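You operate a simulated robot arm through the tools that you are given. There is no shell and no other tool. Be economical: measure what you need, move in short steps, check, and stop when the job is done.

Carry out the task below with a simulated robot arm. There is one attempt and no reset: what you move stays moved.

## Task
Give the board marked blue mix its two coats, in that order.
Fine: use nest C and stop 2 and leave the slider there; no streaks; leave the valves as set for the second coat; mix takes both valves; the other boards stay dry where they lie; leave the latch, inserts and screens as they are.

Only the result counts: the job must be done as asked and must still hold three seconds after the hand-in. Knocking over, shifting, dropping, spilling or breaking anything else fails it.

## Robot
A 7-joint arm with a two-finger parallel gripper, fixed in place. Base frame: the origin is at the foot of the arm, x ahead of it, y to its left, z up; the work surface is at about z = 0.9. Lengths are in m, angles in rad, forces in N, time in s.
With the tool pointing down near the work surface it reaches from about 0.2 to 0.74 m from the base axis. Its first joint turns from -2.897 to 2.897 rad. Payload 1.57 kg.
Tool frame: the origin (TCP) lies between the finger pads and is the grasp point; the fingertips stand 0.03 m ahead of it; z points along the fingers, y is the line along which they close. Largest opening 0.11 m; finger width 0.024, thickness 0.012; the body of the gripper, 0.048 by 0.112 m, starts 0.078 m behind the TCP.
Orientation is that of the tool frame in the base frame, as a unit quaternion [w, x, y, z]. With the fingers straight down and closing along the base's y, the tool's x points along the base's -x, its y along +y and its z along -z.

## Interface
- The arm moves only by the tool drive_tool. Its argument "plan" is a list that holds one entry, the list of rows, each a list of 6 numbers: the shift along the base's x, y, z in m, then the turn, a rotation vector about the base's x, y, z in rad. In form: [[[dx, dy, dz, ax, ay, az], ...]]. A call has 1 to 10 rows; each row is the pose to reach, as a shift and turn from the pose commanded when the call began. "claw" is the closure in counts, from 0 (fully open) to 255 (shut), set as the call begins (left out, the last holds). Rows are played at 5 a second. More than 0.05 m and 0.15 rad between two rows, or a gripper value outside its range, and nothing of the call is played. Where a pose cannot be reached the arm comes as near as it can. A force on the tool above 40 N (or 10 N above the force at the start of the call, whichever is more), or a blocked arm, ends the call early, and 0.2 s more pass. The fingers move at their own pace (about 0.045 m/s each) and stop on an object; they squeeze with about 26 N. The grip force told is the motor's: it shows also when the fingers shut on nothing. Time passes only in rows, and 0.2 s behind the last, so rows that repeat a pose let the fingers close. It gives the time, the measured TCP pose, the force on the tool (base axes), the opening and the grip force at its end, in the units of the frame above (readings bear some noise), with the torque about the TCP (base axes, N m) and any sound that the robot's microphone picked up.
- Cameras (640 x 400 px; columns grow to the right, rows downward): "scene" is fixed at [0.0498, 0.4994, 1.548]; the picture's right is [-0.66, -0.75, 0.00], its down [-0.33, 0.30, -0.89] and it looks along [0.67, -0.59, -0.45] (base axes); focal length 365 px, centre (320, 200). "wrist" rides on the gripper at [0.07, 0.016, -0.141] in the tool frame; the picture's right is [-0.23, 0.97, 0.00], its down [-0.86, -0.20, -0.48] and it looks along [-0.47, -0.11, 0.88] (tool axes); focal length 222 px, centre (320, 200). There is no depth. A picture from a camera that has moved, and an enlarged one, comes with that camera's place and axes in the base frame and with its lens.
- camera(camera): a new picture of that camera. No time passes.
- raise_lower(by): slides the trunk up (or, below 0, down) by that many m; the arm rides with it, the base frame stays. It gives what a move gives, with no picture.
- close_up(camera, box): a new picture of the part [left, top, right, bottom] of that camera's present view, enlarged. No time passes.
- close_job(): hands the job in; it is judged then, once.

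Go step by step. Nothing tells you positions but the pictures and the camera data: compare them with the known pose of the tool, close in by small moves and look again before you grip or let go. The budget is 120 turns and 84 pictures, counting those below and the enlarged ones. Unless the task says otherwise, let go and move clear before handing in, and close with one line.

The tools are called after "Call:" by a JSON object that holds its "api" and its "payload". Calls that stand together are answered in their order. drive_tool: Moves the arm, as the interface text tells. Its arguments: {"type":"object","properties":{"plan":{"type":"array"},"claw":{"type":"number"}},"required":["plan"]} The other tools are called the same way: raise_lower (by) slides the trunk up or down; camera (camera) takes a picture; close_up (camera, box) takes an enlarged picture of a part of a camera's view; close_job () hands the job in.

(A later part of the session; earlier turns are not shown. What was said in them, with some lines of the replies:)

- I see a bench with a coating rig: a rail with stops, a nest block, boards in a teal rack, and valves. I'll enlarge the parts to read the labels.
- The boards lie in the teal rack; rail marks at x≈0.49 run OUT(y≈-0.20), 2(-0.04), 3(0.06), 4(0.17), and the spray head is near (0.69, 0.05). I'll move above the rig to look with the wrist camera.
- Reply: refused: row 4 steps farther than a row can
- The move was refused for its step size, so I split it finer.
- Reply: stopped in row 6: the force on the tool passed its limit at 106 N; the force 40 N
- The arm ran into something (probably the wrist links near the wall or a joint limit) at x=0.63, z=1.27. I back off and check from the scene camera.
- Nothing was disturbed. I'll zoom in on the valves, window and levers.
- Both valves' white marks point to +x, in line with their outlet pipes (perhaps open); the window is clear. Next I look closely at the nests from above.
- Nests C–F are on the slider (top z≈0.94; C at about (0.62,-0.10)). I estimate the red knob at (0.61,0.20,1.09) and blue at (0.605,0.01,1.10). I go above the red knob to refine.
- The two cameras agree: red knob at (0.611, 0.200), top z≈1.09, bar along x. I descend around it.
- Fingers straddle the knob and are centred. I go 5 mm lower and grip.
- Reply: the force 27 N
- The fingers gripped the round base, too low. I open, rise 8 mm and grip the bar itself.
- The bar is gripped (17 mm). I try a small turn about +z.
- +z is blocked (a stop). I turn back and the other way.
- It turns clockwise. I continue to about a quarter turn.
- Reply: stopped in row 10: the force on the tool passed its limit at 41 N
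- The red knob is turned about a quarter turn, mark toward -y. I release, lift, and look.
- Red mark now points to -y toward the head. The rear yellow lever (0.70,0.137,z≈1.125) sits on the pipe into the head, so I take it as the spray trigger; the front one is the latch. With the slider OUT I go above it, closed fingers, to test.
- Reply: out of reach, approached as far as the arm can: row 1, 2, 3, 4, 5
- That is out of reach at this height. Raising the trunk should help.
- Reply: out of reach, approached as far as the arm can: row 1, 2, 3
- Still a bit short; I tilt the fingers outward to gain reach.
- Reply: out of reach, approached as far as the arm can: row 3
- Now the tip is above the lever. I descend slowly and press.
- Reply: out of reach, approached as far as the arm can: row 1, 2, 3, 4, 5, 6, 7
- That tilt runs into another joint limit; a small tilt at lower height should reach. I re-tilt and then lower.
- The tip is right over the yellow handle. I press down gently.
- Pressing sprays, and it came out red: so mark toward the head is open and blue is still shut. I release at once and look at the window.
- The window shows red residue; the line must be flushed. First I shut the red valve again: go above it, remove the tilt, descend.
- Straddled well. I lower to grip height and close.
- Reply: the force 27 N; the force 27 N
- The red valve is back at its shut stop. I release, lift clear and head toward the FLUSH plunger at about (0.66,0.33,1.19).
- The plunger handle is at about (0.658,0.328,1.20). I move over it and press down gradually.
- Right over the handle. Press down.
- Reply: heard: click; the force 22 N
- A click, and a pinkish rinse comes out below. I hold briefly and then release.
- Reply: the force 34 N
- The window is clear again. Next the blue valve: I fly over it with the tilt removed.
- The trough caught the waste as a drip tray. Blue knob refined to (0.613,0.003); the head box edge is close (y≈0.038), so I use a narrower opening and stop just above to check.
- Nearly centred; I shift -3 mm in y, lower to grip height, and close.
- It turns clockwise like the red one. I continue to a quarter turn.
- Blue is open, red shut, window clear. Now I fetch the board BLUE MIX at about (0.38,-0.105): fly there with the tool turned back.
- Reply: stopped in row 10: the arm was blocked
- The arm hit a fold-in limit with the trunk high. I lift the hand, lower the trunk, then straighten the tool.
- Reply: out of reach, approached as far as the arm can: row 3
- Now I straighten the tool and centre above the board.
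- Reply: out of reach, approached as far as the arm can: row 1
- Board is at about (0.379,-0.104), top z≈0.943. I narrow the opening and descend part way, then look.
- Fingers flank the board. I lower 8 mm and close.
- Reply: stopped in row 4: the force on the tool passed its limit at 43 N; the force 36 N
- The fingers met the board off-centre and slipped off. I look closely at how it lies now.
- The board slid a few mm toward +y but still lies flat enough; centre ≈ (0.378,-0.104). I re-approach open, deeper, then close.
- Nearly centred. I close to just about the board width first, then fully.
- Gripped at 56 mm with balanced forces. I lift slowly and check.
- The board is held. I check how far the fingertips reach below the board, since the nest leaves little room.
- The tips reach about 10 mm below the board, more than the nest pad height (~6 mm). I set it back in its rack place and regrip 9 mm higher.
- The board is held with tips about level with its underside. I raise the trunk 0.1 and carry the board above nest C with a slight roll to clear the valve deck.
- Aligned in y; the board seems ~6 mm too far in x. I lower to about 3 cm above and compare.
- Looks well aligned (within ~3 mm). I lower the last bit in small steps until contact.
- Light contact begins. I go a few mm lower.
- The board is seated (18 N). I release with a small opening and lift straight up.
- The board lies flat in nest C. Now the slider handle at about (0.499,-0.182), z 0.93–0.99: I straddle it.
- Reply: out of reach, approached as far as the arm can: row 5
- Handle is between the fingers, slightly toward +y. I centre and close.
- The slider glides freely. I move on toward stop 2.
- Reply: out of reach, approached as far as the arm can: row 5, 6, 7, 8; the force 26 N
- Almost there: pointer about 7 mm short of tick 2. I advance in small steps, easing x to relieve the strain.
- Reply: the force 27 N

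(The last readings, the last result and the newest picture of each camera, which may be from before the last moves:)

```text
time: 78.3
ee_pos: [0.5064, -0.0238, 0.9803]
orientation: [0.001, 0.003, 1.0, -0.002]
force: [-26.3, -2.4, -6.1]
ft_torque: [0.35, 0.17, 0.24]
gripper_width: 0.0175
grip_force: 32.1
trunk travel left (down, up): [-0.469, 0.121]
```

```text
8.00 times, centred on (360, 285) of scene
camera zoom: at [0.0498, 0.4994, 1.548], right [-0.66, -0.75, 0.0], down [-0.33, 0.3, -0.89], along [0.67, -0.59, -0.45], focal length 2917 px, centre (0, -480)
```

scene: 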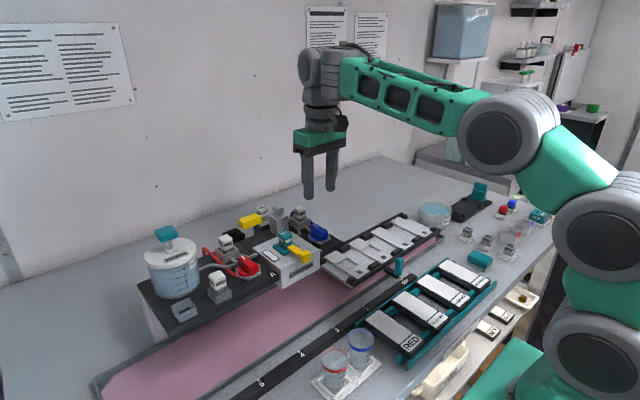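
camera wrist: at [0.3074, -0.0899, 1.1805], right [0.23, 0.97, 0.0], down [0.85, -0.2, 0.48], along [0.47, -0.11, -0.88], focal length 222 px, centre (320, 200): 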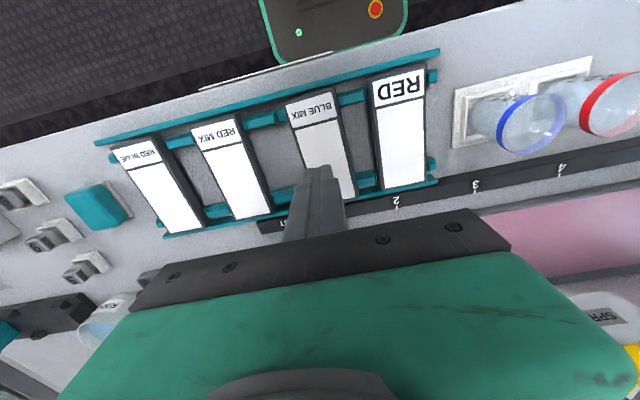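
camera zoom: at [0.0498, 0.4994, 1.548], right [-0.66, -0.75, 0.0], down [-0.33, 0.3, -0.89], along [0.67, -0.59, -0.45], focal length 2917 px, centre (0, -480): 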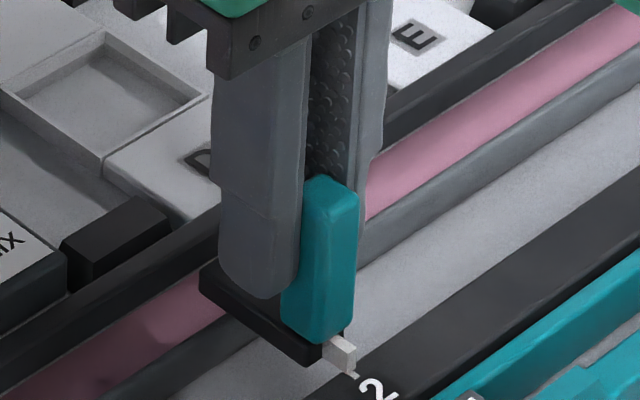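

About 3 mm left. One more nudge, then release gently and look.

Call:
{"api": "drive_tool", "payload": {"plan": [[[-0.002, 0.0025, 0, 0, 0, 0], [-0.003, 0.0035, 0, 0, 0, 0], [-0.003, 0.0035, 0, 0, 0, 0]]]}}

Call:
{"api": "drive_tool", "payload": {"plan": [[[0, 0, 0, 0, 0, 0], [0, 0, 0, 0, 0, 0], [0, 0, 0.03, 0, 0, 0], [0, 0, 0.07, 0, 0, 0], [0, -0.01, 0.11, 0, 0, 0]]], "claw": 150}}

Call:
{"api": "close_up", "payload": {"camera": "scene", "box": [290, 220, 410, 320]}}

```text
time: 79.1
ee_pos: [0.5067, -0.0202, 0.9819]
orientation: [0.002, 0.002, 1.0, -0.001]
force: [2.5, -3.5, -7.9]
ft_torque: [0.32, -0.99, 0.24]
gripper_width: 0.018
grip_force: 32.4
trunk travel left (down, up): [-0.469, 0.121]
```

```text
time: 80.3
ee_pos: [0.5025, -0.0315, 1.0872]
orientation: [0.002, 0.003, 1.0, 0.0]
force: [-0.4, 0.4, -1.1]
ft_torque: [0.02, 0.01, 0.01]
gripper_width: 0.0454
grip_force: 0.1
trunk travel left (down, up): [-0.469, 0.121]
```

```text
4.00 times, centred on (350, 270) of scene
camera zoom: at [0.0498, 0.4994, 1.548], right [-0.66, -0.75, 0.0], down [-0.33, 0.3, -0.89], along [0.67, -0.59, -0.45], focal length 1458 px, centre (200, -80)
```

zoom: 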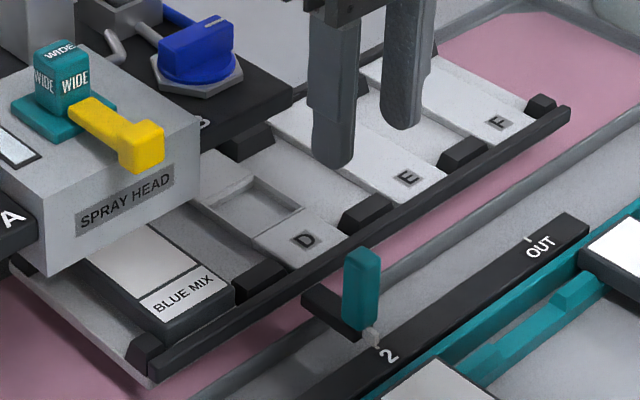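

The pointer stands at tick 2 and the board is under the head. Now the blue coat: trunk up and go to the spray lever.

Call:
{"api": "raise_lower", "payload": {"by": 0.12}}

Call:
{"api": "drive_tool", "payload": {"plan": [[[0.03, 0.03, 0, 0, 0, 0], [0.06, 0.065, 0, 0, 0, 0], [0.09, 0.1, 0, 0, 0, 0], [0.115, 0.135, 0, 0, 0, 0], [0.13, 0.165, 0, 0, -0.06, 0], [0.155, 0.1675, 0, 0, -0.13, 0], [0.18, 0.168, -0.01, 0, -0.13, 0], [0.192, 0.168, -0.03, 0, -0.13, 0]]], "claw": 255}}

Call:
{"api": "close_up", "payload": {"camera": "scene", "box": [195, 155, 335, 295]}}

```text
time: 81.8
ee_pos: [0.5046, -0.0317, 1.2068]
orientation: [0.002, 0.003, 1.0, 0.0]
force: [0.9, -0.1, -0.2]
ft_torque: [0.01, 0.03, -0.01]
gripper_width: 0.045
grip_force: 0.0
trunk travel left (down, up): [-0.589, 0.001]
```

```text
time: 83.6
ee_pos: [0.6954, 0.1376, 1.1743]
orientation: [0.068, 0.002, 0.998, 0.0]
force: [0.6, 0.4, 0.0]
ft_torque: [0.0, 0.04, 0.0]
gripper_width: 0.0001
grip_force: 21.1
trunk travel left (down, up): [-0.589, 0.001]
```

```text
2.86 times, centred on (265, 225) of scene
camera zoom: at [0.0498, 0.4994, 1.548], right [-0.66, -0.75, 0.0], down [-0.33, 0.3, -0.89], along [0.67, -0.59, -0.45], focal length 1042 px, centre (477, 129)
```

zoom: 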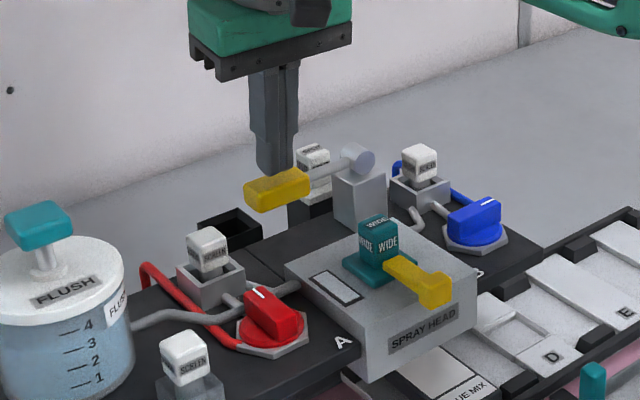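

Right above the lever. I press and hold about a second.

Call:
{"api": "drive_tool", "payload": {"plan": [[[0, 0, -0.008, 0, 0, 0], [0, 0, -0.016, 0, 0, 0], [0, 0, -0.024, 0, 0, 0], [0, 0, -0.031, 0, 0, 0], [0, 0, -0.031, 0, 0, 0], [0, 0, -0.031, 0, 0, 0], [0, 0, -0.031, 0, 0, 0], [0, 0, -0.031, 0, 0, 0]]]}}

Call:
{"api": "drive_tool", "payload": {"plan": [[[0, 0, 0.02, 0, 0, 0], [0, 0, 0.05, 0, 0, 0], [-0.03, 0, 0.065, 0, 0, 0], [-0.06, 0, 0.075, 0, 0, 0]]]}}

Call:
{"api": "close_up", "payload": {"camera": "scene", "box": [195, 190, 365, 310]}}

```text
time: 85.4
ee_pos: [0.6965, 0.1365, 1.1464]
orientation: [0.067, 0.003, 0.998, -0.001]
force: [1.3, -1.7, 2.4]
ft_torque: [-0.07, -0.03, -0.01]
gripper_width: 0.0
grip_force: 21.5
trunk travel left (down, up): [-0.589, 0.001]
```

```text
time: 86.4
ee_pos: [0.6349, 0.1373, 1.2232]
orientation: [0.068, 0.003, 0.998, 0.0]
force: [-0.9, -0.3, -0.1]
ft_torque: [0.07, -0.05, -0.03]
gripper_width: 0.0
grip_force: 21.6
out of reach, approached as far as the arm can: row 2
trunk travel left (down, up): [-0.589, 0.001]
```

```text
3.33 times, centred on (280, 250) of scene
camera zoom: at [0.0498, 0.4994, 1.548], right [-0.66, -0.75, 0.0], down [-0.33, 0.3, -0.89], along [0.67, -0.59, -0.45], focal length 1215 px, centre (453, 33)
```

zoom: 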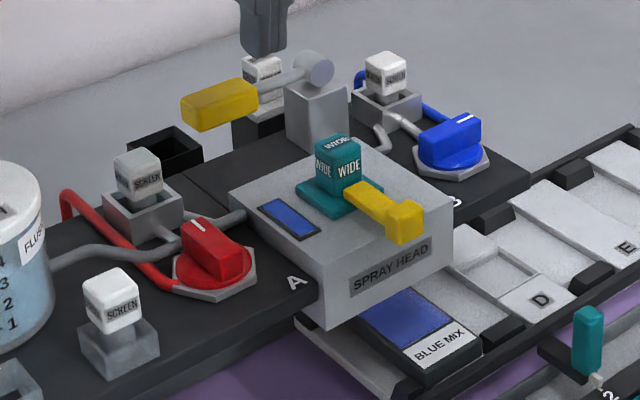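

The board has an even blue coat; the window shows blue residue. To flush without wetting the board I take the slider back to OUT: first over its handle, trunk lowered.

Call:
{"api": "drive_tool", "payload": {"plan": [[[-0.03, -0.03, 0.01, 0, 0.06, 0], [-0.06, -0.06, 0.02, 0, 0.13, 0], [-0.085, -0.095, 0.027, 0, 0.134, 0], [-0.11, -0.13, 0.027, 0, 0.134, 0], [-0.132, -0.158, 0.027, 0, 0.134, 0]]], "claw": 80}}

Call:
{"api": "raise_lower", "payload": {"by": -0.2}}

Call:
{"api": "drive_tool", "payload": {"plan": [[[0, 0, -0.03, 0, 0, 0], [-0.003, 0, -0.06, 0, 0, 0], [-0.003, 0, -0.077, 0, 0, 0]]]}}

```text
time: 87.6
ee_pos: [0.5031, -0.0228, 1.2474]
orientation: [-0.001, 0.002, 1.0, 0.0]
force: [0.1, 0.9, 0.3]
ft_torque: [0.03, 0.04, 0.02]
gripper_width: 0.0757
grip_force: 0.0
trunk travel left (down, up): [-0.589, 0.001]
```

```text
time: 89.8
ee_pos: [0.5043, -0.0225, 1.0478]
orientation: [0.0, 0.002, 1.0, 0.0]
force: [-0.3, -0.6, -1.7]
ft_torque: [0.03, 0.02, 0.02]
gripper_width: 0.0756
grip_force: 0.0
trunk travel left (down, up): [-0.389, 0.201]
```

```text
time: 90.6
ee_pos: [0.5018, -0.0241, 0.9711]
orientation: [0.001, 0.004, 1.0, -0.001]
force: [0.0, 0.0, 0.3]
ft_torque: [0.04, 0.02, 0.01]
gripper_width: 0.0754
grip_force: 0.0
trunk travel left (down, up): [-0.389, 0.201]
```

In place; I centre, close on the handle and pull the slider back to OUT.

Call:
{"api": "drive_tool", "payload": {"plan": [[[-0.003, 0.003, 0, 0, 0, 0], [-0.003, 0.003, 0, 0, 0, 0], [-0.003, 0.003, 0, 0, 0, 0], [-0.003, 0.003, 0, 0, 0, 0]]], "claw": 255}}

Call:
{"api": "drive_tool", "payload": {"plan": [[[0, -0.015, 0, 0, 0, 0], [0, -0.03, 0, 0, 0, 0], [0, -0.045, 0, 0, 0, 0], [0, -0.06, 0, 0, 0, 0], [0, -0.075, 0, 0, 0, 0], [0, -0.09, 0, 0, 0, 0], [0, -0.105, 0, 0, 0, 0], [0, -0.12, 0, 0, 0, 0], [0, -0.135, 0, 0, 0, 0], [0, -0.147, 0, 0, 0, 0]]]}}

Call:
{"api": "drive_tool", "payload": {"plan": [[[0, -0.003, 0, 0, 0, 0], [0, -0.006, 0, 0, 0, 0], [0, -0.007, 0, 0, 0, 0]]]}}

```text
time: 91.6
ee_pos: [0.4965, -0.0191, 0.9714]
orientation: [0.0, 0.002, 1.0, 0.0]
force: [-1.1, -2.2, -1.0]
ft_torque: [0.28, -0.28, 0.22]
gripper_width: 0.0182
grip_force: 19.0
trunk travel left (down, up): [-0.389, 0.201]
```

```text
time: 93.8
ee_pos: [0.4963, -0.1663, 0.9714]
orientation: [0.002, 0.002, 1.0, -0.001]
force: [12.2, -0.1, 14.7]
ft_torque: [0.8, 0.31, 0.55]
gripper_width: 0.018
grip_force: 32.9
trunk travel left (down, up): [-0.389, 0.201]
```

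```text
time: 94.6
ee_pos: [0.4973, -0.1739, 0.971]
orientation: [0.001, 0.003, 1.0, -0.001]
force: [11.2, -1.3, 16.5]
ft_torque: [0.44, -0.22, 0.44]
gripper_width: 0.018
grip_force: 31.6
trunk travel left (down, up): [-0.389, 0.201]
```

Slider at OUT. Release, lift, raise the trunk and go to FLUSH.

Call:
{"api": "drive_tool", "payload": {"plan": [[[0, 0, 0, 0, 0, 0], [0, 0, 0, 0, 0, 0], [0, 0, 0.03, 0, 0, 0], [0, 0, 0.08, 0, 0, 0]]], "claw": 130}}

Call:
{"api": "raise_lower", "payload": {"by": 0.2}}

Call:
{"api": "drive_tool", "payload": {"plan": [[[0.005, 0.045, 0, 0, 0, 0], [0.01, 0.09, 0, 0, 0, 0], [0.015, 0.135, 0, 0, 0, 0], [0.02, 0.18, 0, 0, 0, 0], [0.03, 0.225, 0, 0, 0, 0], [0.045, 0.27, 0, 0, 0, 0], [0.06, 0.315, 0, 0, 0, 0], [0.075, 0.36, 0, 0, 0, 0], [0.09, 0.405, 0, 0.04, -0.08, 0], [0.1, 0.445, 0.002, 0.08, -0.16, 0]]], "claw": 255}}

Call:
{"api": "drive_tool", "payload": {"plan": [[[0.015, 0.02, 0, 0.032, -0.064, 0], [0.035, 0.042, 0, 0.032, -0.064, 0], [0.048, 0.053, 0, 0.032, -0.064, 0]]]}}

```text
time: 95.6
ee_pos: [0.4953, -0.1731, 1.0482]
orientation: [-0.001, 0.003, 1.0, 0.0]
force: [0.1, 0.0, -0.4]
ft_torque: [0.0, 0.0, 0.02]
gripper_width: 0.0539
grip_force: 0.1
trunk travel left (down, up): [-0.389, 0.201]
```

```text
time: 97.7
ee_pos: [0.4953, -0.1744, 1.2477]
orientation: [0.001, 0.003, 1.0, 0.0]
force: [0.6, 0.7, -0.3]
ft_torque: [0.02, 0.03, -0.01]
gripper_width: 0.054
grip_force: 0.1
trunk travel left (down, up): [-0.589, 0.001]
```

```text
time: 99.9
ee_pos: [0.5952, 0.2733, 1.2512]
orientation: [0.081, 0.002, 0.996, 0.04]
force: [-0.9, 0.5, 0.6]
ft_torque: [-0.02, -0.01, -0.04]
gripper_width: 0.0
grip_force: 21.5
trunk travel left (down, up): [-0.589, 0.001]
```

```text
time: 100.7
ee_pos: [0.6371, 0.3251, 1.2467]
orientation: [0.111, 0.002, 0.992, 0.057]
force: [-0.4, 0.0, 0.5]
ft_torque: [0.02, -0.04, 0.01]
gripper_width: 0.0
grip_force: 21.0
out of reach, approached as far as the arm can: row 3
trunk travel left (down, up): [-0.589, 0.001]
```

I align over the plunger and press it, holding about a second.

Call:
{"api": "drive_tool", "payload": {"plan": [[[0.008, 0.001, -0.01, 0, 0, 0], [0.011, 0.001, -0.018, 0, 0, 0], [0.011, 0.001, -0.026, 0, 0, 0], [0.011, 0.001, -0.034, 0, 0, 0], [0.011, 0.001, -0.042, 0, 0, 0], [0.011, 0.001, -0.047, 0, 0, 0], [0.011, 0.001, -0.051, 0, 0, 0], [0.011, 0.001, -0.051, 0, 0, 0], [0.011, 0.001, -0.051, 0, 0, 0], [0.011, 0.001, -0.051, 0, 0, 0]]]}}

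Call:
{"api": "drive_tool", "payload": {"plan": [[[0, 0, 0, 0, 0, 0], [0, 0, 0, 0, 0, 0], [0, 0, 0.02, 0, 0, 0], [0, 0, 0.045, 0, 0, 0], [-0.02, -0.02, 0.06, 0, 0, 0], [-0.04, -0.05, 0.06, 0, 0, 0]]]}}

Call:
{"api": "close_up", "payload": {"camera": "scene", "box": [145, 170, 425, 330]}}

```text
time: 102.9
ee_pos: [0.6493, 0.3259, 1.1993]
orientation: [0.114, 0.003, 0.992, 0.057]
force: [-0.1, 1.7, 20.5]
ft_torque: [-0.09, -0.2, 0.02]
gripper_width: 0.0
grip_force: 21.5
trunk travel left (down, up): [-0.589, 0.001]
heard: click
```

```text
time: 104.3
ee_pos: [0.6086, 0.2741, 1.2579]
orientation: [0.111, 0.002, 0.992, 0.057]
force: [0.5, 0.2, -0.4]
ft_torque: [-0.01, -0.01, 0.02]
gripper_width: 0.0001
grip_force: 21.5
out of reach, approached as far as the arm can: row 4
trunk travel left (down, up): [-0.589, 0.001]
```

```text
2.29 times, centred on (285, 250) of scene
camera zoom: at [0.0498, 0.4994, 1.548], right [-0.66, -0.75, 0.0], down [-0.33, 0.3, -0.89], along [0.67, -0.59, -0.45], focal length 833 px, centre (400, 86)
```

zoom: 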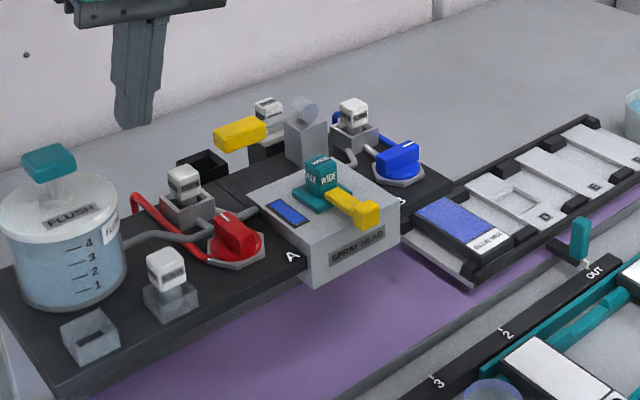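

The window stays blue — flushing with the blue valve open evidently does not clear the line. I shut blue first, then flush again: go over the blue knob with the tool turned a quarter.

Call:
{"api": "drive_tool", "payload": {"plan": [[[0, -0.04, 0, -0.05, 0.1, 0], [0, -0.08, 0, -0.114, 0.222, 0.004], [0, -0.12, -0.01, -0.114, 0.222, 0.004]]], "claw": 130}}

Call:
{"api": "drive_tool", "payload": {"plan": [[[0, -0.02, 0, 0, 0, -0.14], [0, -0.04, 0, 0, 0, -0.28], [0, -0.06, 0, 0, 0, -0.42], [0, -0.08, 0, 0, 0, -0.56], [0, -0.1, 0, 0, 0, -0.7], [0, -0.12, -0.005, 0, 0, -0.84], [0.002, -0.135, -0.01, 0, 0, -0.98], [0.004, -0.145, -0.02, 0, 0, -1.12], [0.006, -0.15, -0.03, 0, 0, -1.26], [0.006, -0.153, -0.045, 0, 0, -1.4]]]}}

Call:
{"api": "drive_tool", "payload": {"plan": [[[0, 0, -0.005, 0, 0, -0.1], [0, 0, -0.01, 0, 0, -0.171], [0, 0, -0.03, 0, 0, -0.171]]]}}

```text
time: 105.1
ee_pos: [0.6119, 0.1537, 1.2473]
orientation: [0.001, 0.0, 1.0, -0.001]
force: [0.0, -0.9, 0.1]
ft_torque: [0.02, -0.01, 0.03]
gripper_width: 0.0538
grip_force: 0.0
trunk travel left (down, up): [-0.589, 0.001]
```

```text
time: 107.3
ee_pos: [0.6163, 0.0014, 1.2027]
orientation: [0.0, 0.645, 0.764, -0.002]
force: [-0.7, -0.3, 0.0]
ft_torque: [0.01, 0.03, 0.02]
gripper_width: 0.054
grip_force: 0.1
trunk travel left (down, up): [-0.589, 0.001]
```

```text
time: 108.1
ee_pos: [0.6143, 0.0026, 1.1723]
orientation: [0.0, 0.707, 0.707, -0.002]
force: [1.0, 0.4, -0.2]
ft_torque: [0.0, -0.01, -0.02]
gripper_width: 0.0539
grip_force: 0.1
trunk travel left (down, up): [-0.589, 0.001]
```

Above the knob, same pose as when I left it. I descend, grip and turn it back.

Call:
{"api": "drive_tool", "payload": {"plan": [[[0, -0.001, -0.03, 0, 0, 0], [0, -0.001, -0.05, 0, 0, 0], [0, -0.001, -0.06, 0, 0, 0]]]}}

Call:
{"api": "drive_tool", "payload": {"plan": [[[0, 0, 0, 0, 0, 0], [0, 0, 0, 0, 0, 0], [0, 0, 0, 0, 0, 0], [0, 0, 0, 0, 0, 0]]], "claw": 255}}

Call:
{"api": "drive_tool", "payload": {"plan": [[[0, 0, 0, 0, 0, 0.14], [0, 0, 0, 0, 0, 0.28], [0, 0, 0, 0, 0, 0.42], [0, 0, 0, 0, 0, 0.56], [0, 0, 0, 0, 0, 0.7], [0, 0, 0, 0, 0, 0.84], [0, 0, 0, 0, 0, 0.98], [0, 0, 0, 0, 0, 1.12], [0, 0, 0, 0, 0, 1.26], [0, 0, 0, 0, 0, 1.4]]]}}

Call:
{"api": "drive_tool", "payload": {"plan": [[[0, 0, 0, 0, 0, 0.1], [0, 0, 0, 0, 0, 0.17], [0, 0, 0, 0, 0, 0.2]]]}}

```text
time: 108.9
ee_pos: [0.6147, 0.0011, 1.1117]
orientation: [0.0, 0.707, 0.707, -0.001]
force: [0.1, -0.3, -0.3]
ft_torque: [0.0, -0.01, -0.02]
gripper_width: 0.054
grip_force: 0.1
trunk travel left (down, up): [-0.589, 0.001]
```

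```text
time: 109.9
ee_pos: [0.615, 0.002, 1.112]
orientation: [0.001, 0.707, 0.707, -0.001]
force: [4.9, -0.5, -0.9]
ft_torque: [0.16, -0.31, 0.04]
gripper_width: 0.0172
grip_force: 29.8
trunk travel left (down, up): [-0.589, 0.001]
```

```text
time: 112.1
ee_pos: [0.613, 0.0004, 1.1119]
orientation: [0.0, 0.085, 0.996, -0.001]
force: [-15.8, -8.0, -11.2]
ft_torque: [-0.15, 0.04, -0.04]
gripper_width: 0.0171
grip_force: 31.7
trunk travel left (down, up): [-0.589, 0.001]
```

```text
time: 112.9
ee_pos: [0.6132, 0.0001, 1.1116]
orientation: [0.001, -0.014, 1.0, -0.001]
force: [-17.4, -7.3, -10.1]
ft_torque: [0.06, 0.52, -0.83]
gripper_width: 0.0174
grip_force: 31.7
trunk travel left (down, up): [-0.589, 0.001]
```

Blue is at its shut stop. Release, lift, go to FLUSH again.

Call:
{"api": "drive_tool", "payload": {"plan": [[[0, 0, 0, 0, 0, 0], [0, 0, 0, 0, 0, 0], [0, 0, 0.02, 0, 0, 0], [-0.005, 0, 0.06, 0, 0, 0], [-0.01, 0, 0.1, 0, 0, -0.028], [-0.015, 0, 0.14, 0, 0, -0.028]]], "claw": 176}}

Call:
{"api": "drive_tool", "payload": {"plan": [[[0, 0.045, 0, 0, 0, 0], [0, 0.09, 0, 0, 0, 0], [0, 0.135, 0, 0, 0, 0], [0, 0.18, 0, 0, 0, 0], [0, 0.225, 0, 0.04, -0.08, 0], [0, 0.27, 0, 0.08, -0.16, 0], [0.01, 0.3, 0, 0.112, -0.224, 0], [0.03, 0.32, -0.002, 0.112, -0.224, 0], [0.043, 0.326, -0.005, 0.112, -0.224, 0]]], "claw": 255}}

```text
time: 114.3
ee_pos: [0.6003, 0.0017, 1.2512]
orientation: [-0.001, 0.0, 1.0, -0.001]
force: [-0.8, 0.1, -0.5]
ft_torque: [0.0, 0.03, 0.0]
gripper_width: 0.034
grip_force: 0.1
trunk travel left (down, up): [-0.589, 0.001]
```

```text
time: 116.3
ee_pos: [0.6363, 0.3275, 1.2451]
orientation: [0.113, -0.001, 0.992, 0.057]
force: [-0.2, 0.3, 0.0]
ft_torque: [0.0, 0.02, 0.01]
gripper_width: 0.0001
grip_force: 21.0
out of reach, approached as far as the arm can: row 9
trunk travel left (down, up): [-0.589, 0.001]
```

Call:
{"api": "drive_tool", "payload": {"plan": [[[0.008, -0.001, -0.01, 0, 0, 0], [0.012, -0.001, -0.018, 0, 0, 0], [0.012, -0.001, -0.026, 0, 0, 0], [0.012, -0.001, -0.034, 0, 0, 0], [0.012, -0.001, -0.042, 0, 0, 0], [0.012, -0.001, -0.047, 0, 0, 0], [0.012, -0.001, -0.05, 0, 0, 0], [0.012, -0.001, -0.05, 0, 0, 0], [0.012, -0.001, -0.05, 0, 0, 0], [0.012, -0.001, -0.05, 0, 0, 0]]]}}

Call:
{"api": "drive_tool", "payload": {"plan": [[[0, 0, 0, 0, 0, 0], [0, 0, 0, 0, 0, 0], [0, 0, 0, 0, 0, 0], [0, 0, 0, 0, 0, 0], [0, 0, 0, 0, 0, 0], [0, 0, 0.02, 0, 0, 0], [0, 0, 0.045, 0, 0, 0], [-0.02, -0.02, 0.06, 0, 0, 0], [-0.04, -0.05, 0.06, 0, 0, 0]]]}}

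Call:
{"api": "close_up", "payload": {"camera": "scene", "box": [145, 170, 425, 330]}}

```text
time: 118.5
ee_pos: [0.6465, 0.3271, 1.1998]
orientation: [0.116, -0.001, 0.992, 0.057]
force: [2.8, 2.0, 30.8]
ft_torque: [-0.11, -0.38, 0.02]
gripper_width: 0.0
grip_force: 21.1
trunk travel left (down, up): [-0.589, 0.001]
heard: click
```

```text
time: 120.5
ee_pos: [0.6087, 0.2771, 1.2557]
orientation: [0.112, 0.0, 0.992, 0.055]
force: [0.1, 0.7, 0.5]
ft_torque: [0.05, -0.02, 0.01]
gripper_width: 0.0002
grip_force: 21.4
out of reach, approached as far as the arm can: row 7
trunk travel left (down, up): [-0.589, 0.001]
```

```text
2.29 times, centred on (285, 250) of scene
camera zoom: at [0.0498, 0.4994, 1.548], right [-0.66, -0.75, 0.0], down [-0.33, 0.3, -0.89], along [0.67, -0.59, -0.45], focal length 833 px, centre (400, 86)
```

zoom: 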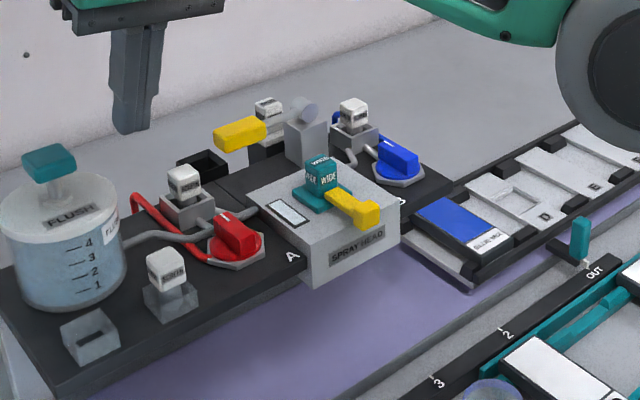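

The window is clear. Now I open red: over its knob, descend, grip.

Call:
{"api": "drive_tool", "payload": {"plan": [[[0, -0.03, 0, -0.05, 0.1, 0], [0.002, -0.06, 0, -0.11, 0.222, 0], [0.004, -0.0765, -0.01, -0.11, 0.222, 0], [0.0045, -0.0765, -0.05, -0.11, 0.222, 0], [0.0045, -0.0765, -0.09, -0.11, 0.222, 0], [0.0045, -0.0765, -0.12, -0.11, 0.222, 0], [0.0045, -0.0765, -0.14, -0.11, 0.222, 0], [0.0045, -0.0765, -0.1455, -0.11, 0.222, 0]]], "claw": 130}}

Call:
{"api": "drive_tool", "payload": {"plan": [[[0, 0, 0, 0, 0, 0], [0, 0, 0, 0, 0, 0], [0, 0, 0, 0, 0, 0], [0, 0, 0, 0, 0, 0]]], "claw": 255}}

```text
time: 122.3
ee_pos: [0.6133, 0.201, 1.109]
orientation: [0.002, 0.0, 1.0, 0.0]
force: [-0.5, -0.8, -0.2]
ft_torque: [-0.01, -0.05, -0.01]
gripper_width: 0.0541
grip_force: 0.0
trunk travel left (down, up): [-0.589, 0.001]
```

```text
time: 123.3
ee_pos: [0.6143, 0.1998, 1.1083]
orientation: [0.003, 0.0, 1.0, 0.0]
force: [-1.5, -4.6, -1.3]
ft_torque: [-0.14, -0.02, -0.06]
gripper_width: 0.0172
grip_force: 30.0
trunk travel left (down, up): [-0.589, 0.001]
```

Call:
{"api": "drive_tool", "payload": {"plan": [[[0, 0, 0, 0, 0, -0.14], [0, 0, 0, 0, 0, -0.28], [0, 0, 0, 0, 0, -0.42], [0, 0, 0, 0, 0, -0.56], [0, 0, 0, 0, 0, -0.7], [0, 0, 0, 0, 0, -0.84], [0, 0, 0, 0, 0, -0.98], [0, 0, 0, 0, 0, -1.12], [0, 0, 0, 0, 0, -1.26], [0, 0, 0, 0, 0, -1.4]]]}}

Call:
{"api": "drive_tool", "payload": {"plan": [[[0, 0, 0, 0, 0, -0.1], [0, 0, 0, 0, 0, -0.171], [0, 0, 0, 0, 0, -0.19]]]}}

Call:
{"api": "drive_tool", "payload": {"plan": [[[0, 0, 0, 0, 0, 0], [0, 0, 0, 0, 0, 0], [0, 0, 0.02, 0, 0, 0], [0, 0, 0.06, 0, 0, 0], [-0.005, 0, 0.1, 0, 0, 0]]], "claw": 130}}

```text
time: 125.5
ee_pos: [0.6149, 0.2005, 1.1085]
orientation: [0.002, 0.645, 0.765, -0.001]
force: [3.1, 2.4, -1.5]
ft_torque: [-0.2, -0.07, -0.01]
gripper_width: 0.017
grip_force: 31.9
trunk travel left (down, up): [-0.589, 0.001]
```

```text
time: 126.3
ee_pos: [0.6152, 0.2015, 1.1083]
orientation: [0.001, 0.714, 0.701, -0.002]
force: [7.5, 2.7, -3.5]
ft_torque: [0.13, -0.17, 0.86]
gripper_width: 0.0173
grip_force: 31.5
trunk travel left (down, up): [-0.589, 0.001]
```

```text
time: 127.5
ee_pos: [0.6101, 0.1996, 1.2072]
orientation: [-0.001, 0.714, 0.7, -0.001]
force: [-1.1, -0.3, -0.3]
ft_torque: [0.0, -0.03, -0.01]
gripper_width: 0.0537
grip_force: 0.0
trunk travel left (down, up): [-0.589, 0.001]
```

Red is fully open. Now blue: turn the tool back while moving over it.

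Call:
{"api": "drive_tool", "payload": {"plan": [[[0, -0.02, 0.01, 0, 0, 0.14], [0, -0.04, 0.01, 0, 0, 0.28], [0, -0.06, 0.01, 0, 0, 0.42], [0, -0.08, 0.01, 0, 0, 0.56], [0, -0.1, 0.01, 0, 0, 0.7], [0, -0.12, 0.01, 0, 0, 0.84], [0, -0.14, 0.005, 0, 0, 0.98], [0, -0.16, 0, 0, 0, 1.12], [0.002, -0.18, 0, 0, 0, 1.26], [0.004, -0.199, 0, 0, 0, 1.4]]], "claw": 176}}

Call:
{"api": "drive_tool", "payload": {"plan": [[[0, 0, -0.02, 0, 0, 0.12], [0, 0, -0.05, 0, 0, 0.19], [0, 0, -0.075, 0, 0, 0.19]]]}}

```text
time: 129.7
ee_pos: [0.6141, 0.0003, 1.2084]
orientation: [0.002, 0.093, 0.996, 0.0]
force: [0.1, 0.0, 0.8]
ft_torque: [0.01, -0.01, 0.0]
gripper_width: 0.0341
grip_force: 0.2
trunk travel left (down, up): [-0.589, 0.001]
```

```text
time: 130.5
ee_pos: [0.6119, 0.0018, 1.1342]
orientation: [0.003, -0.001, 1.0, 0.0]
force: [-0.3, 0.2, 0.5]
ft_torque: [-0.02, -0.02, -0.01]
gripper_width: 0.0341
grip_force: 0.0
trunk travel left (down, up): [-0.589, 0.001]
```

Call:
{"api": "drive_tool", "payload": {"plan": [[[0.002, -0.001, -0.012, 0, 0, 0], [0.002, -0.001, -0.0225, 0, 0, 0], [0.002, -0.001, -0.0225, 0, 0, 0]]]}}

Call:
{"api": "drive_tool", "payload": {"plan": [[[0, 0, 0, 0, 0, 0], [0, 0, 0, 0, 0, 0], [0, 0, 0, 0, 0, 0]]], "claw": 255}}

Call:
{"api": "drive_tool", "payload": {"plan": [[[0, 0, 0, 0, 0, -0.14], [0, 0, 0, 0, 0, -0.28], [0, 0, 0, 0, 0, -0.42], [0, 0, 0, 0, 0, -0.56], [0, 0, 0, 0, 0, -0.7], [0, 0, 0, 0, 0, -0.84], [0, 0, 0, 0, 0, -0.98], [0, 0, 0, 0, 0, -1.12], [0, 0, 0, 0, 0, -1.26], [0, 0, 0, 0, 0, -1.4]]]}}

Call:
{"api": "drive_tool", "payload": {"plan": [[[0, 0, 0, 0, 0, -0.1], [0, 0, 0, 0, 0, -0.171], [0, 0, 0, 0, 0, -0.19]]]}}

Call:
{"api": "drive_tool", "payload": {"plan": [[[0, 0, 0, 0, 0, 0], [0, 0, 0, 0, 0, 0], [0, 0, 0.02, 0, 0, 0], [0, 0, 0.06, 0, 0, 0], [-0.01, 0, 0.1, 0, 0, 0], [-0.02, 0, 0.13, 0, 0, 0]]], "claw": 130}}

```text
time: 131.3
ee_pos: [0.6155, -0.0005, 1.1125]
orientation: [0.003, 0.0, 1.0, 0.0]
force: [0.5, -0.1, -0.9]
ft_torque: [0.02, 0.01, 0.01]
gripper_width: 0.0341
grip_force: 0.0
trunk travel left (down, up): [-0.589, 0.001]
```

```text
time: 132.1
ee_pos: [0.6158, 0.0007, 1.1118]
orientation: [0.002, -0.001, 1.0, 0.0]
force: [0.0, -0.6, -0.2]
ft_torque: [-0.04, -0.15, -0.03]
gripper_width: 0.0171
grip_force: 30.8
trunk travel left (down, up): [-0.589, 0.001]
```

```text
time: 134.3
ee_pos: [0.6153, 0.0001, 1.1126]
orientation: [0.001, 0.645, 0.764, -0.001]
force: [-0.2, -1.0, 7.4]
ft_torque: [0.24, 0.11, 0.03]
gripper_width: 0.0173
grip_force: 32.2
trunk travel left (down, up): [-0.589, 0.001]
```

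```text
time: 135.1
ee_pos: [0.6157, 0.0009, 1.1128]
orientation: [0.002, 0.713, 0.701, 0.0]
force: [2.3, -1.2, 9.3]
ft_torque: [-0.02, 0.18, 0.9]
gripper_width: 0.0169
grip_force: 31.9
trunk travel left (down, up): [-0.589, 0.001]
```

```text
time: 136.5
ee_pos: [0.5953, -0.0021, 1.2408]
orientation: [0.001, 0.713, 0.701, -0.003]
force: [-0.6, 0.8, 0.0]
ft_torque: [0.0, 0.02, 0.0]
gripper_width: 0.0539
grip_force: 0.0
trunk travel left (down, up): [-0.589, 0.001]
```

Both valves are at their open stops. Now back to the slider handle.

Call:
{"api": "drive_tool", "payload": {"plan": [[[-0.01, -0.017, 0, 0, 0, 0.14], [-0.02, -0.034, 0, 0, 0, 0.28], [-0.03, -0.051, 0, 0, 0, 0.42], [-0.04, -0.068, 0, 0, 0, 0.56], [-0.05, -0.085, 0, 0, 0, 0.7], [-0.06, -0.102, 0, 0, 0, 0.84], [-0.07, -0.119, 0, 0, 0, 0.98], [-0.08, -0.136, 0, 0, 0, 1.12], [-0.09, -0.153, 0.004, 0, 0, 1.26], [-0.098, -0.172, 0.007, 0, 0, 1.4]]], "claw": 80}}

Call:
{"api": "drive_tool", "payload": {"plan": [[[0, 0, 0, 0, 0, 0.12], [0, 0, 0, 0, 0, 0.188]]]}}

Call:
{"api": "raise_lower", "payload": {"by": -0.2}}

```text
time: 138.7
ee_pos: [0.4973, -0.1716, 1.2489]
orientation: [0.002, 0.093, 0.996, 0.0]
force: [0.0, 0.0, -0.4]
ft_torque: [-0.02, -0.01, 0.02]
gripper_width: 0.0755
grip_force: 0.1
trunk travel left (down, up): [-0.589, 0.001]
```

```text
time: 139.3
ee_pos: [0.4977, -0.1722, 1.2476]
orientation: [0.001, 0.0, 1.0, 0.0]
force: [-0.1, 0.1, -0.2]
ft_torque: [-0.01, 0.02, 0.03]
gripper_width: 0.0756
grip_force: 0.1
trunk travel left (down, up): [-0.589, 0.001]
```

```text
time: 141.5
ee_pos: [0.498, -0.1735, 1.0493]
orientation: [0.003, 0.001, 1.0, 0.0]
force: [1.6, -0.3, -0.7]
ft_torque: [-0.01, -0.01, 0.01]
gripper_width: 0.0753
grip_force: 0.0
trunk travel left (down, up): [-0.389, 0.201]
```

Call:
{"api": "drive_tool", "payload": {"plan": [[[0, 0, -0.03, 0, 0, 0], [0, 0, -0.06, 0, 0, 0], [0, 0, -0.077, 0, 0, 0]]]}}

Call:
{"api": "drive_tool", "payload": {"plan": [[[-0.001, 0, 0, 0, 0, 0], [-0.001, 0, 0, 0, 0, 0], [-0.001, 0, 0, 0, 0, 0], [-0.001, 0, 0, 0, 0, 0]]], "claw": 255}}

Call:
{"api": "drive_tool", "payload": {"plan": [[[0, 0.015, 0, 0, 0, 0], [0, 0.03, 0, 0, 0, 0], [0, 0.045, 0, 0, 0, 0], [0, 0.06, 0, 0, 0, 0], [0, 0.075, 0, 0, 0, 0], [0, 0.09, 0, 0, 0, 0], [0, 0.105, 0, 0, 0, 0], [0, 0.12, 0, 0, 0, 0], [0, 0.135, 0, 0, 0, 0], [0, 0.147, 0, 0, 0, 0]]]}}

```text
time: 142.3
ee_pos: [0.4989, -0.1715, 0.9691]
orientation: [0.004, 0.001, 1.0, 0.0]
force: [-0.2, -0.1, 0.5]
ft_torque: [0.02, 0.0, 0.03]
gripper_width: 0.0756
grip_force: 0.0
trunk travel left (down, up): [-0.389, 0.201]
```

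```text
time: 143.3
ee_pos: [0.4964, -0.1728, 0.9705]
orientation: [0.003, 0.002, 1.0, 0.0]
force: [-0.7, -3.5, 0.4]
ft_torque: [-0.24, -0.02, 0.24]
gripper_width: 0.0179
grip_force: 18.6
trunk travel left (down, up): [-0.389, 0.201]
```

```text
time: 145.5
ee_pos: [0.4955, -0.0257, 0.9702]
orientation: [0.001, 0.001, 1.0, 0.002]
force: [8.4, 1.4, -14.7]
ft_torque: [-0.19, 0.63, 0.15]
gripper_width: 0.018
grip_force: 32.7
trunk travel left (down, up): [-0.389, 0.201]
```

The slider needs about 6 mm more; then I release, lift and check the pointer.

Call:
{"api": "drive_tool", "payload": {"plan": [[[0, 0.003, 0, 0, 0, 0], [0, 0.006, 0, 0, 0, 0], [0, 0.006, 0, 0, 0, 0]]]}}

Call:
{"api": "drive_tool", "payload": {"plan": [[[0, 0, 0, 0, 0, 0], [0, 0, 0, 0, 0, 0], [0, 0, 0.03, 0, 0, 0], [0, 0, 0.08, 0, 0, 0]]], "claw": 130}}

Call:
{"api": "raise_lower", "payload": {"by": 0.2}}

Call:
{"api": "close_up", "payload": {"camera": "scene", "box": [220, 190, 400, 320]}}

```text
time: 146.3
ee_pos: [0.4952, -0.0216, 0.9707]
orientation: [0.002, 0.001, 1.0, 0.0]
force: [5.7, -2.7, -11.8]
ft_torque: [-0.42, 0.91, 0.24]
gripper_width: 0.0179
grip_force: 32.7
trunk travel left (down, up): [-0.389, 0.201]
```

```text
time: 147.3
ee_pos: [0.4962, -0.0192, 1.0503]
orientation: [0.0, 0.001, 1.0, 0.0]
force: [-1.3, -0.2, -0.7]
ft_torque: [-0.01, -0.04, -0.01]
gripper_width: 0.0538
grip_force: 0.1
trunk travel left (down, up): [-0.389, 0.201]
```

```text
time: 149.5
ee_pos: [0.4979, -0.0179, 1.2506]
orientation: [0.002, 0.0, 1.0, 0.0]
force: [-0.5, 0.0, 0.3]
ft_torque: [0.02, -0.01, 0.0]
gripper_width: 0.054
grip_force: 0.1
trunk travel left (down, up): [-0.589, 0.001]
```

```text
3.08 times, centred on (310, 255) of scene
camera zoom: at [0.0498, 0.4994, 1.548], right [-0.66, -0.75, 0.0], down [-0.33, 0.3, -0.89], along [0.67, -0.59, -0.45], focal length 1122 px, centre (351, 31)
```

zoom: 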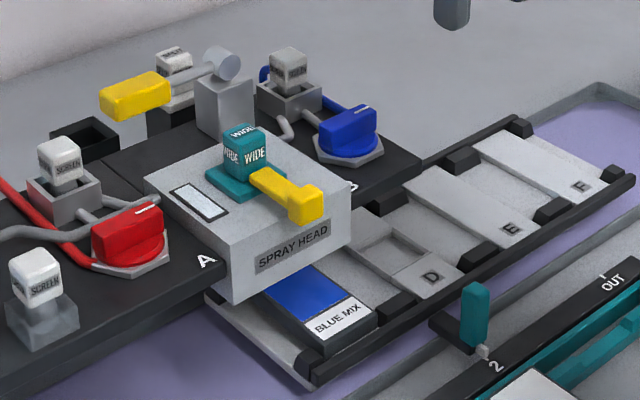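

Pointer on 2, both valves open, window clear. On to the lever for the mix coat.

Call:
{"api": "drive_tool", "payload": {"plan": [[[0.03, 0.02, -0.02, 0, 0, 0], [0.06, 0.05, -0.035, 0, 0, 0], [0.09, 0.085, -0.042, 0, 0, 0], [0.12, 0.12, -0.042, 0, 0, 0], [0.137, 0.152, -0.042, 0, -0.06, 0], [0.162, 0.1545, -0.042, 0, -0.13, 0], [0.187, 0.155, -0.052, 0, -0.13, 0], [0.198, 0.155, -0.075, 0, -0.13, 0]]], "claw": 255}}

Call:
{"api": "drive_tool", "payload": {"plan": [[[0, 0, -0.008, 0, 0, 0], [0, 0, -0.016, 0, 0, 0], [0, 0, -0.024, 0, 0, 0], [0, 0, -0.031, 0, 0, 0], [0, 0, -0.031, 0, 0, 0], [0, 0, -0.031, 0, 0, 0], [0, 0, -0.031, 0, 0, 0], [0, 0, -0.031, 0, 0, 0]]]}}

Call:
{"api": "drive_tool", "payload": {"plan": [[[0, 0, 0.02, 0, 0, 0], [-0.005, 0, 0.045, 0, 0, 0], [-0.03, 0, 0.065, 0, 0, 0], [-0.06, 0, 0.08, 0, 0, 0]]]}}

Call:
{"api": "close_up", "payload": {"camera": "scene", "box": [220, 190, 400, 320]}}

```text
time: 151.3
ee_pos: [0.6965, 0.1351, 1.1757]
orientation: [0.068, 0.002, 0.998, 0.001]
force: [-0.4, 0.9, 0.3]
ft_torque: [0.01, -0.01, 0.0]
gripper_width: 0.0002
grip_force: 21.5
trunk travel left (down, up): [-0.589, 0.001]
```

```text
time: 153.1
ee_pos: [0.6957, 0.1359, 1.1465]
orientation: [0.068, 0.001, 0.998, 0.0]
force: [-1.0, -0.8, 2.7]
ft_torque: [-0.02, 0.03, 0.04]
gripper_width: 0.0001
grip_force: 21.6
trunk travel left (down, up): [-0.589, 0.001]
```

```text
time: 154.1
ee_pos: [0.6342, 0.1358, 1.2248]
orientation: [0.067, 0.001, 0.998, 0.0]
force: [-0.6, -0.1, 0.4]
ft_torque: [0.01, -0.01, 0.0]
gripper_width: 0.0002
grip_force: 21.6
trunk travel left (down, up): [-0.589, 0.001]
```

```text
3.08 times, centred on (310, 255) of scene
camera zoom: at [0.0498, 0.4994, 1.548], right [-0.66, -0.75, 0.0], down [-0.33, 0.3, -0.89], along [0.67, -0.59, -0.45], focal length 1122 px, centre (351, 31)
```

zoom: 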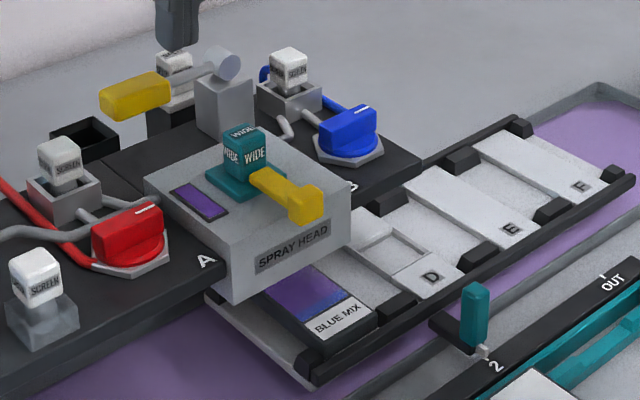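

The window is purple and the board is turning purple, with the near end still bluish. I move well clear, let a little time pass and look again.

Call:
{"api": "drive_tool", "payload": {"plan": [[[-0.03, 0, 0, 0, 0.06, 0], [-0.06, 0, 0.01, 0, 0.13, 0], [-0.09, 0, 0.01, 0, 0.13, 0], [-0.12, 0, 0.01, 0, 0.13, 0], [-0.15, 0, 0.01, 0, 0.13, 0], [-0.15, 0, 0.01, 0, 0.13, 0]]]}}

Call:
{"api": "close_up", "payload": {"camera": "scene", "box": [280, 245, 340, 295]}}

```text
time: 155.5
ee_pos: [0.486, 0.1358, 1.235]
orientation: [0.002, 0.001, 1.0, 0.001]
force: [0.3, -1.0, 1.1]
ft_torque: [0.01, -0.02, -0.04]
gripper_width: 0.0001
grip_force: 21.0
trunk travel left (down, up): [-0.589, 0.001]
```

```text
8.00 times, centred on (310, 270) of scene
camera zoom: at [0.0498, 0.4994, 1.548], right [-0.66, -0.75, 0.0], down [-0.33, 0.3, -0.89], along [0.67, -0.59, -0.45], focal length 2917 px, centre (400, -360)
```

zoom: 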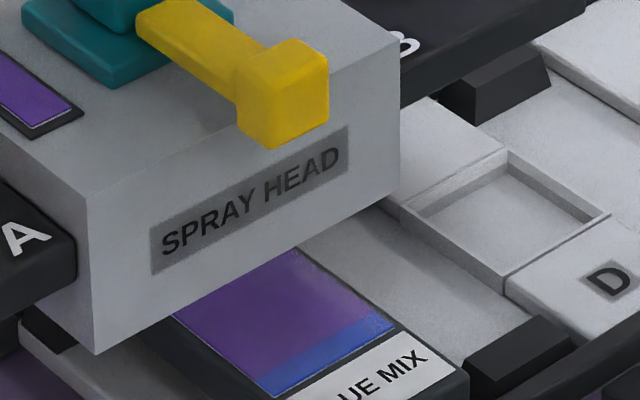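

The board is purple with a straight blue edge band (the first coat showing). I wait briefly and check whether it is final, and that everything else is in order.

Call:
{"api": "drive_tool", "payload": {"plan": [[[0, 0, 0, 0, 0, 0], [0, 0, 0, 0, 0, 0], [0, 0, 0, 0, 0, 0], [0, 0, 0, 0, 0, 0], [-0.03, 0, 0.01, 0, 0, 0], [-0.06, 0, 0.02, 0, 0, 0], [-0.06, 0, 0.02, 0, 0, 0], [-0.06, 0, 0.02, 0, 0, 0]]]}}

Call:
{"api": "camera", "payload": {"camera": "scene"}}

Call:
{"api": "close_up", "payload": {"camera": "scene", "box": [280, 245, 400, 325]}}

```text
time: 157.3
ee_pos: [0.4246, 0.1353, 1.2569]
orientation: [0.002, 0.001, 1.0, 0.0]
force: [0.5, 0.2, 0.3]
ft_torque: [0.02, 0.0, 0.0]
gripper_width: 0.0001
grip_force: 21.3
trunk travel left (down, up): [-0.589, 0.001]
```

```text
3 pictures are left
```

scene: 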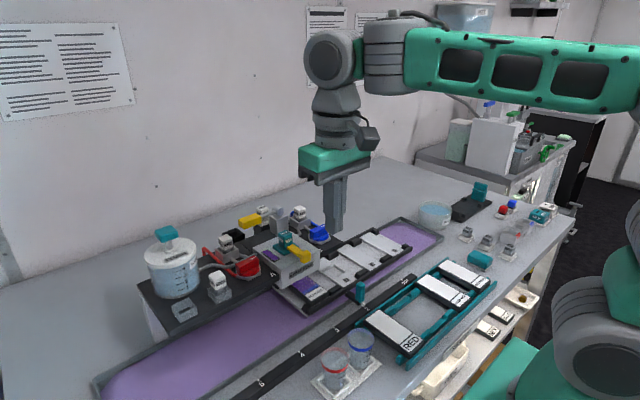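

```text
5.00 times, centred on (340, 285) of scene
camera zoom: at [0.0498, 0.4994, 1.548], right [-0.66, -0.75, 0.0], down [-0.33, 0.3, -0.89], along [0.67, -0.59, -0.45], focal length 1823 px, centre (220, -225)
```

zoom: 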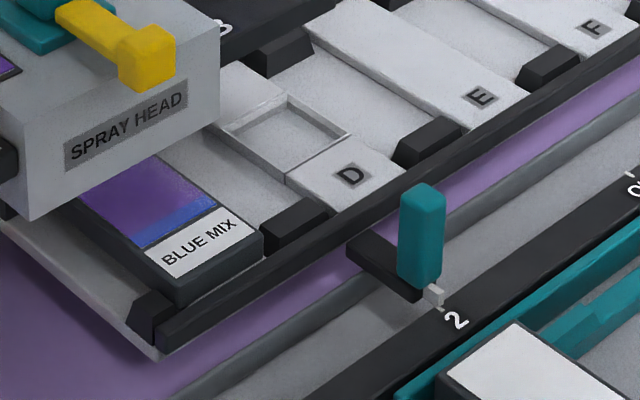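

The blue band is straight and has not changed, so I take it as the first coat showing past the edge of the second, with no streaks. The slider is on stop 2, both valves are open, the other boards look dry in their rack and the arm is clear, so I hand in.

Call:
{"api": "close_job", "payload": {}}

```text
The job is handed in.
```

I gave the BLUE MIX board its blue coat and then its mix coat in nest C. The slider is at stop 2 and both valves are open. A straight blue band shows at the label end; I took it as the first coat showing past the second and saw no streaks.
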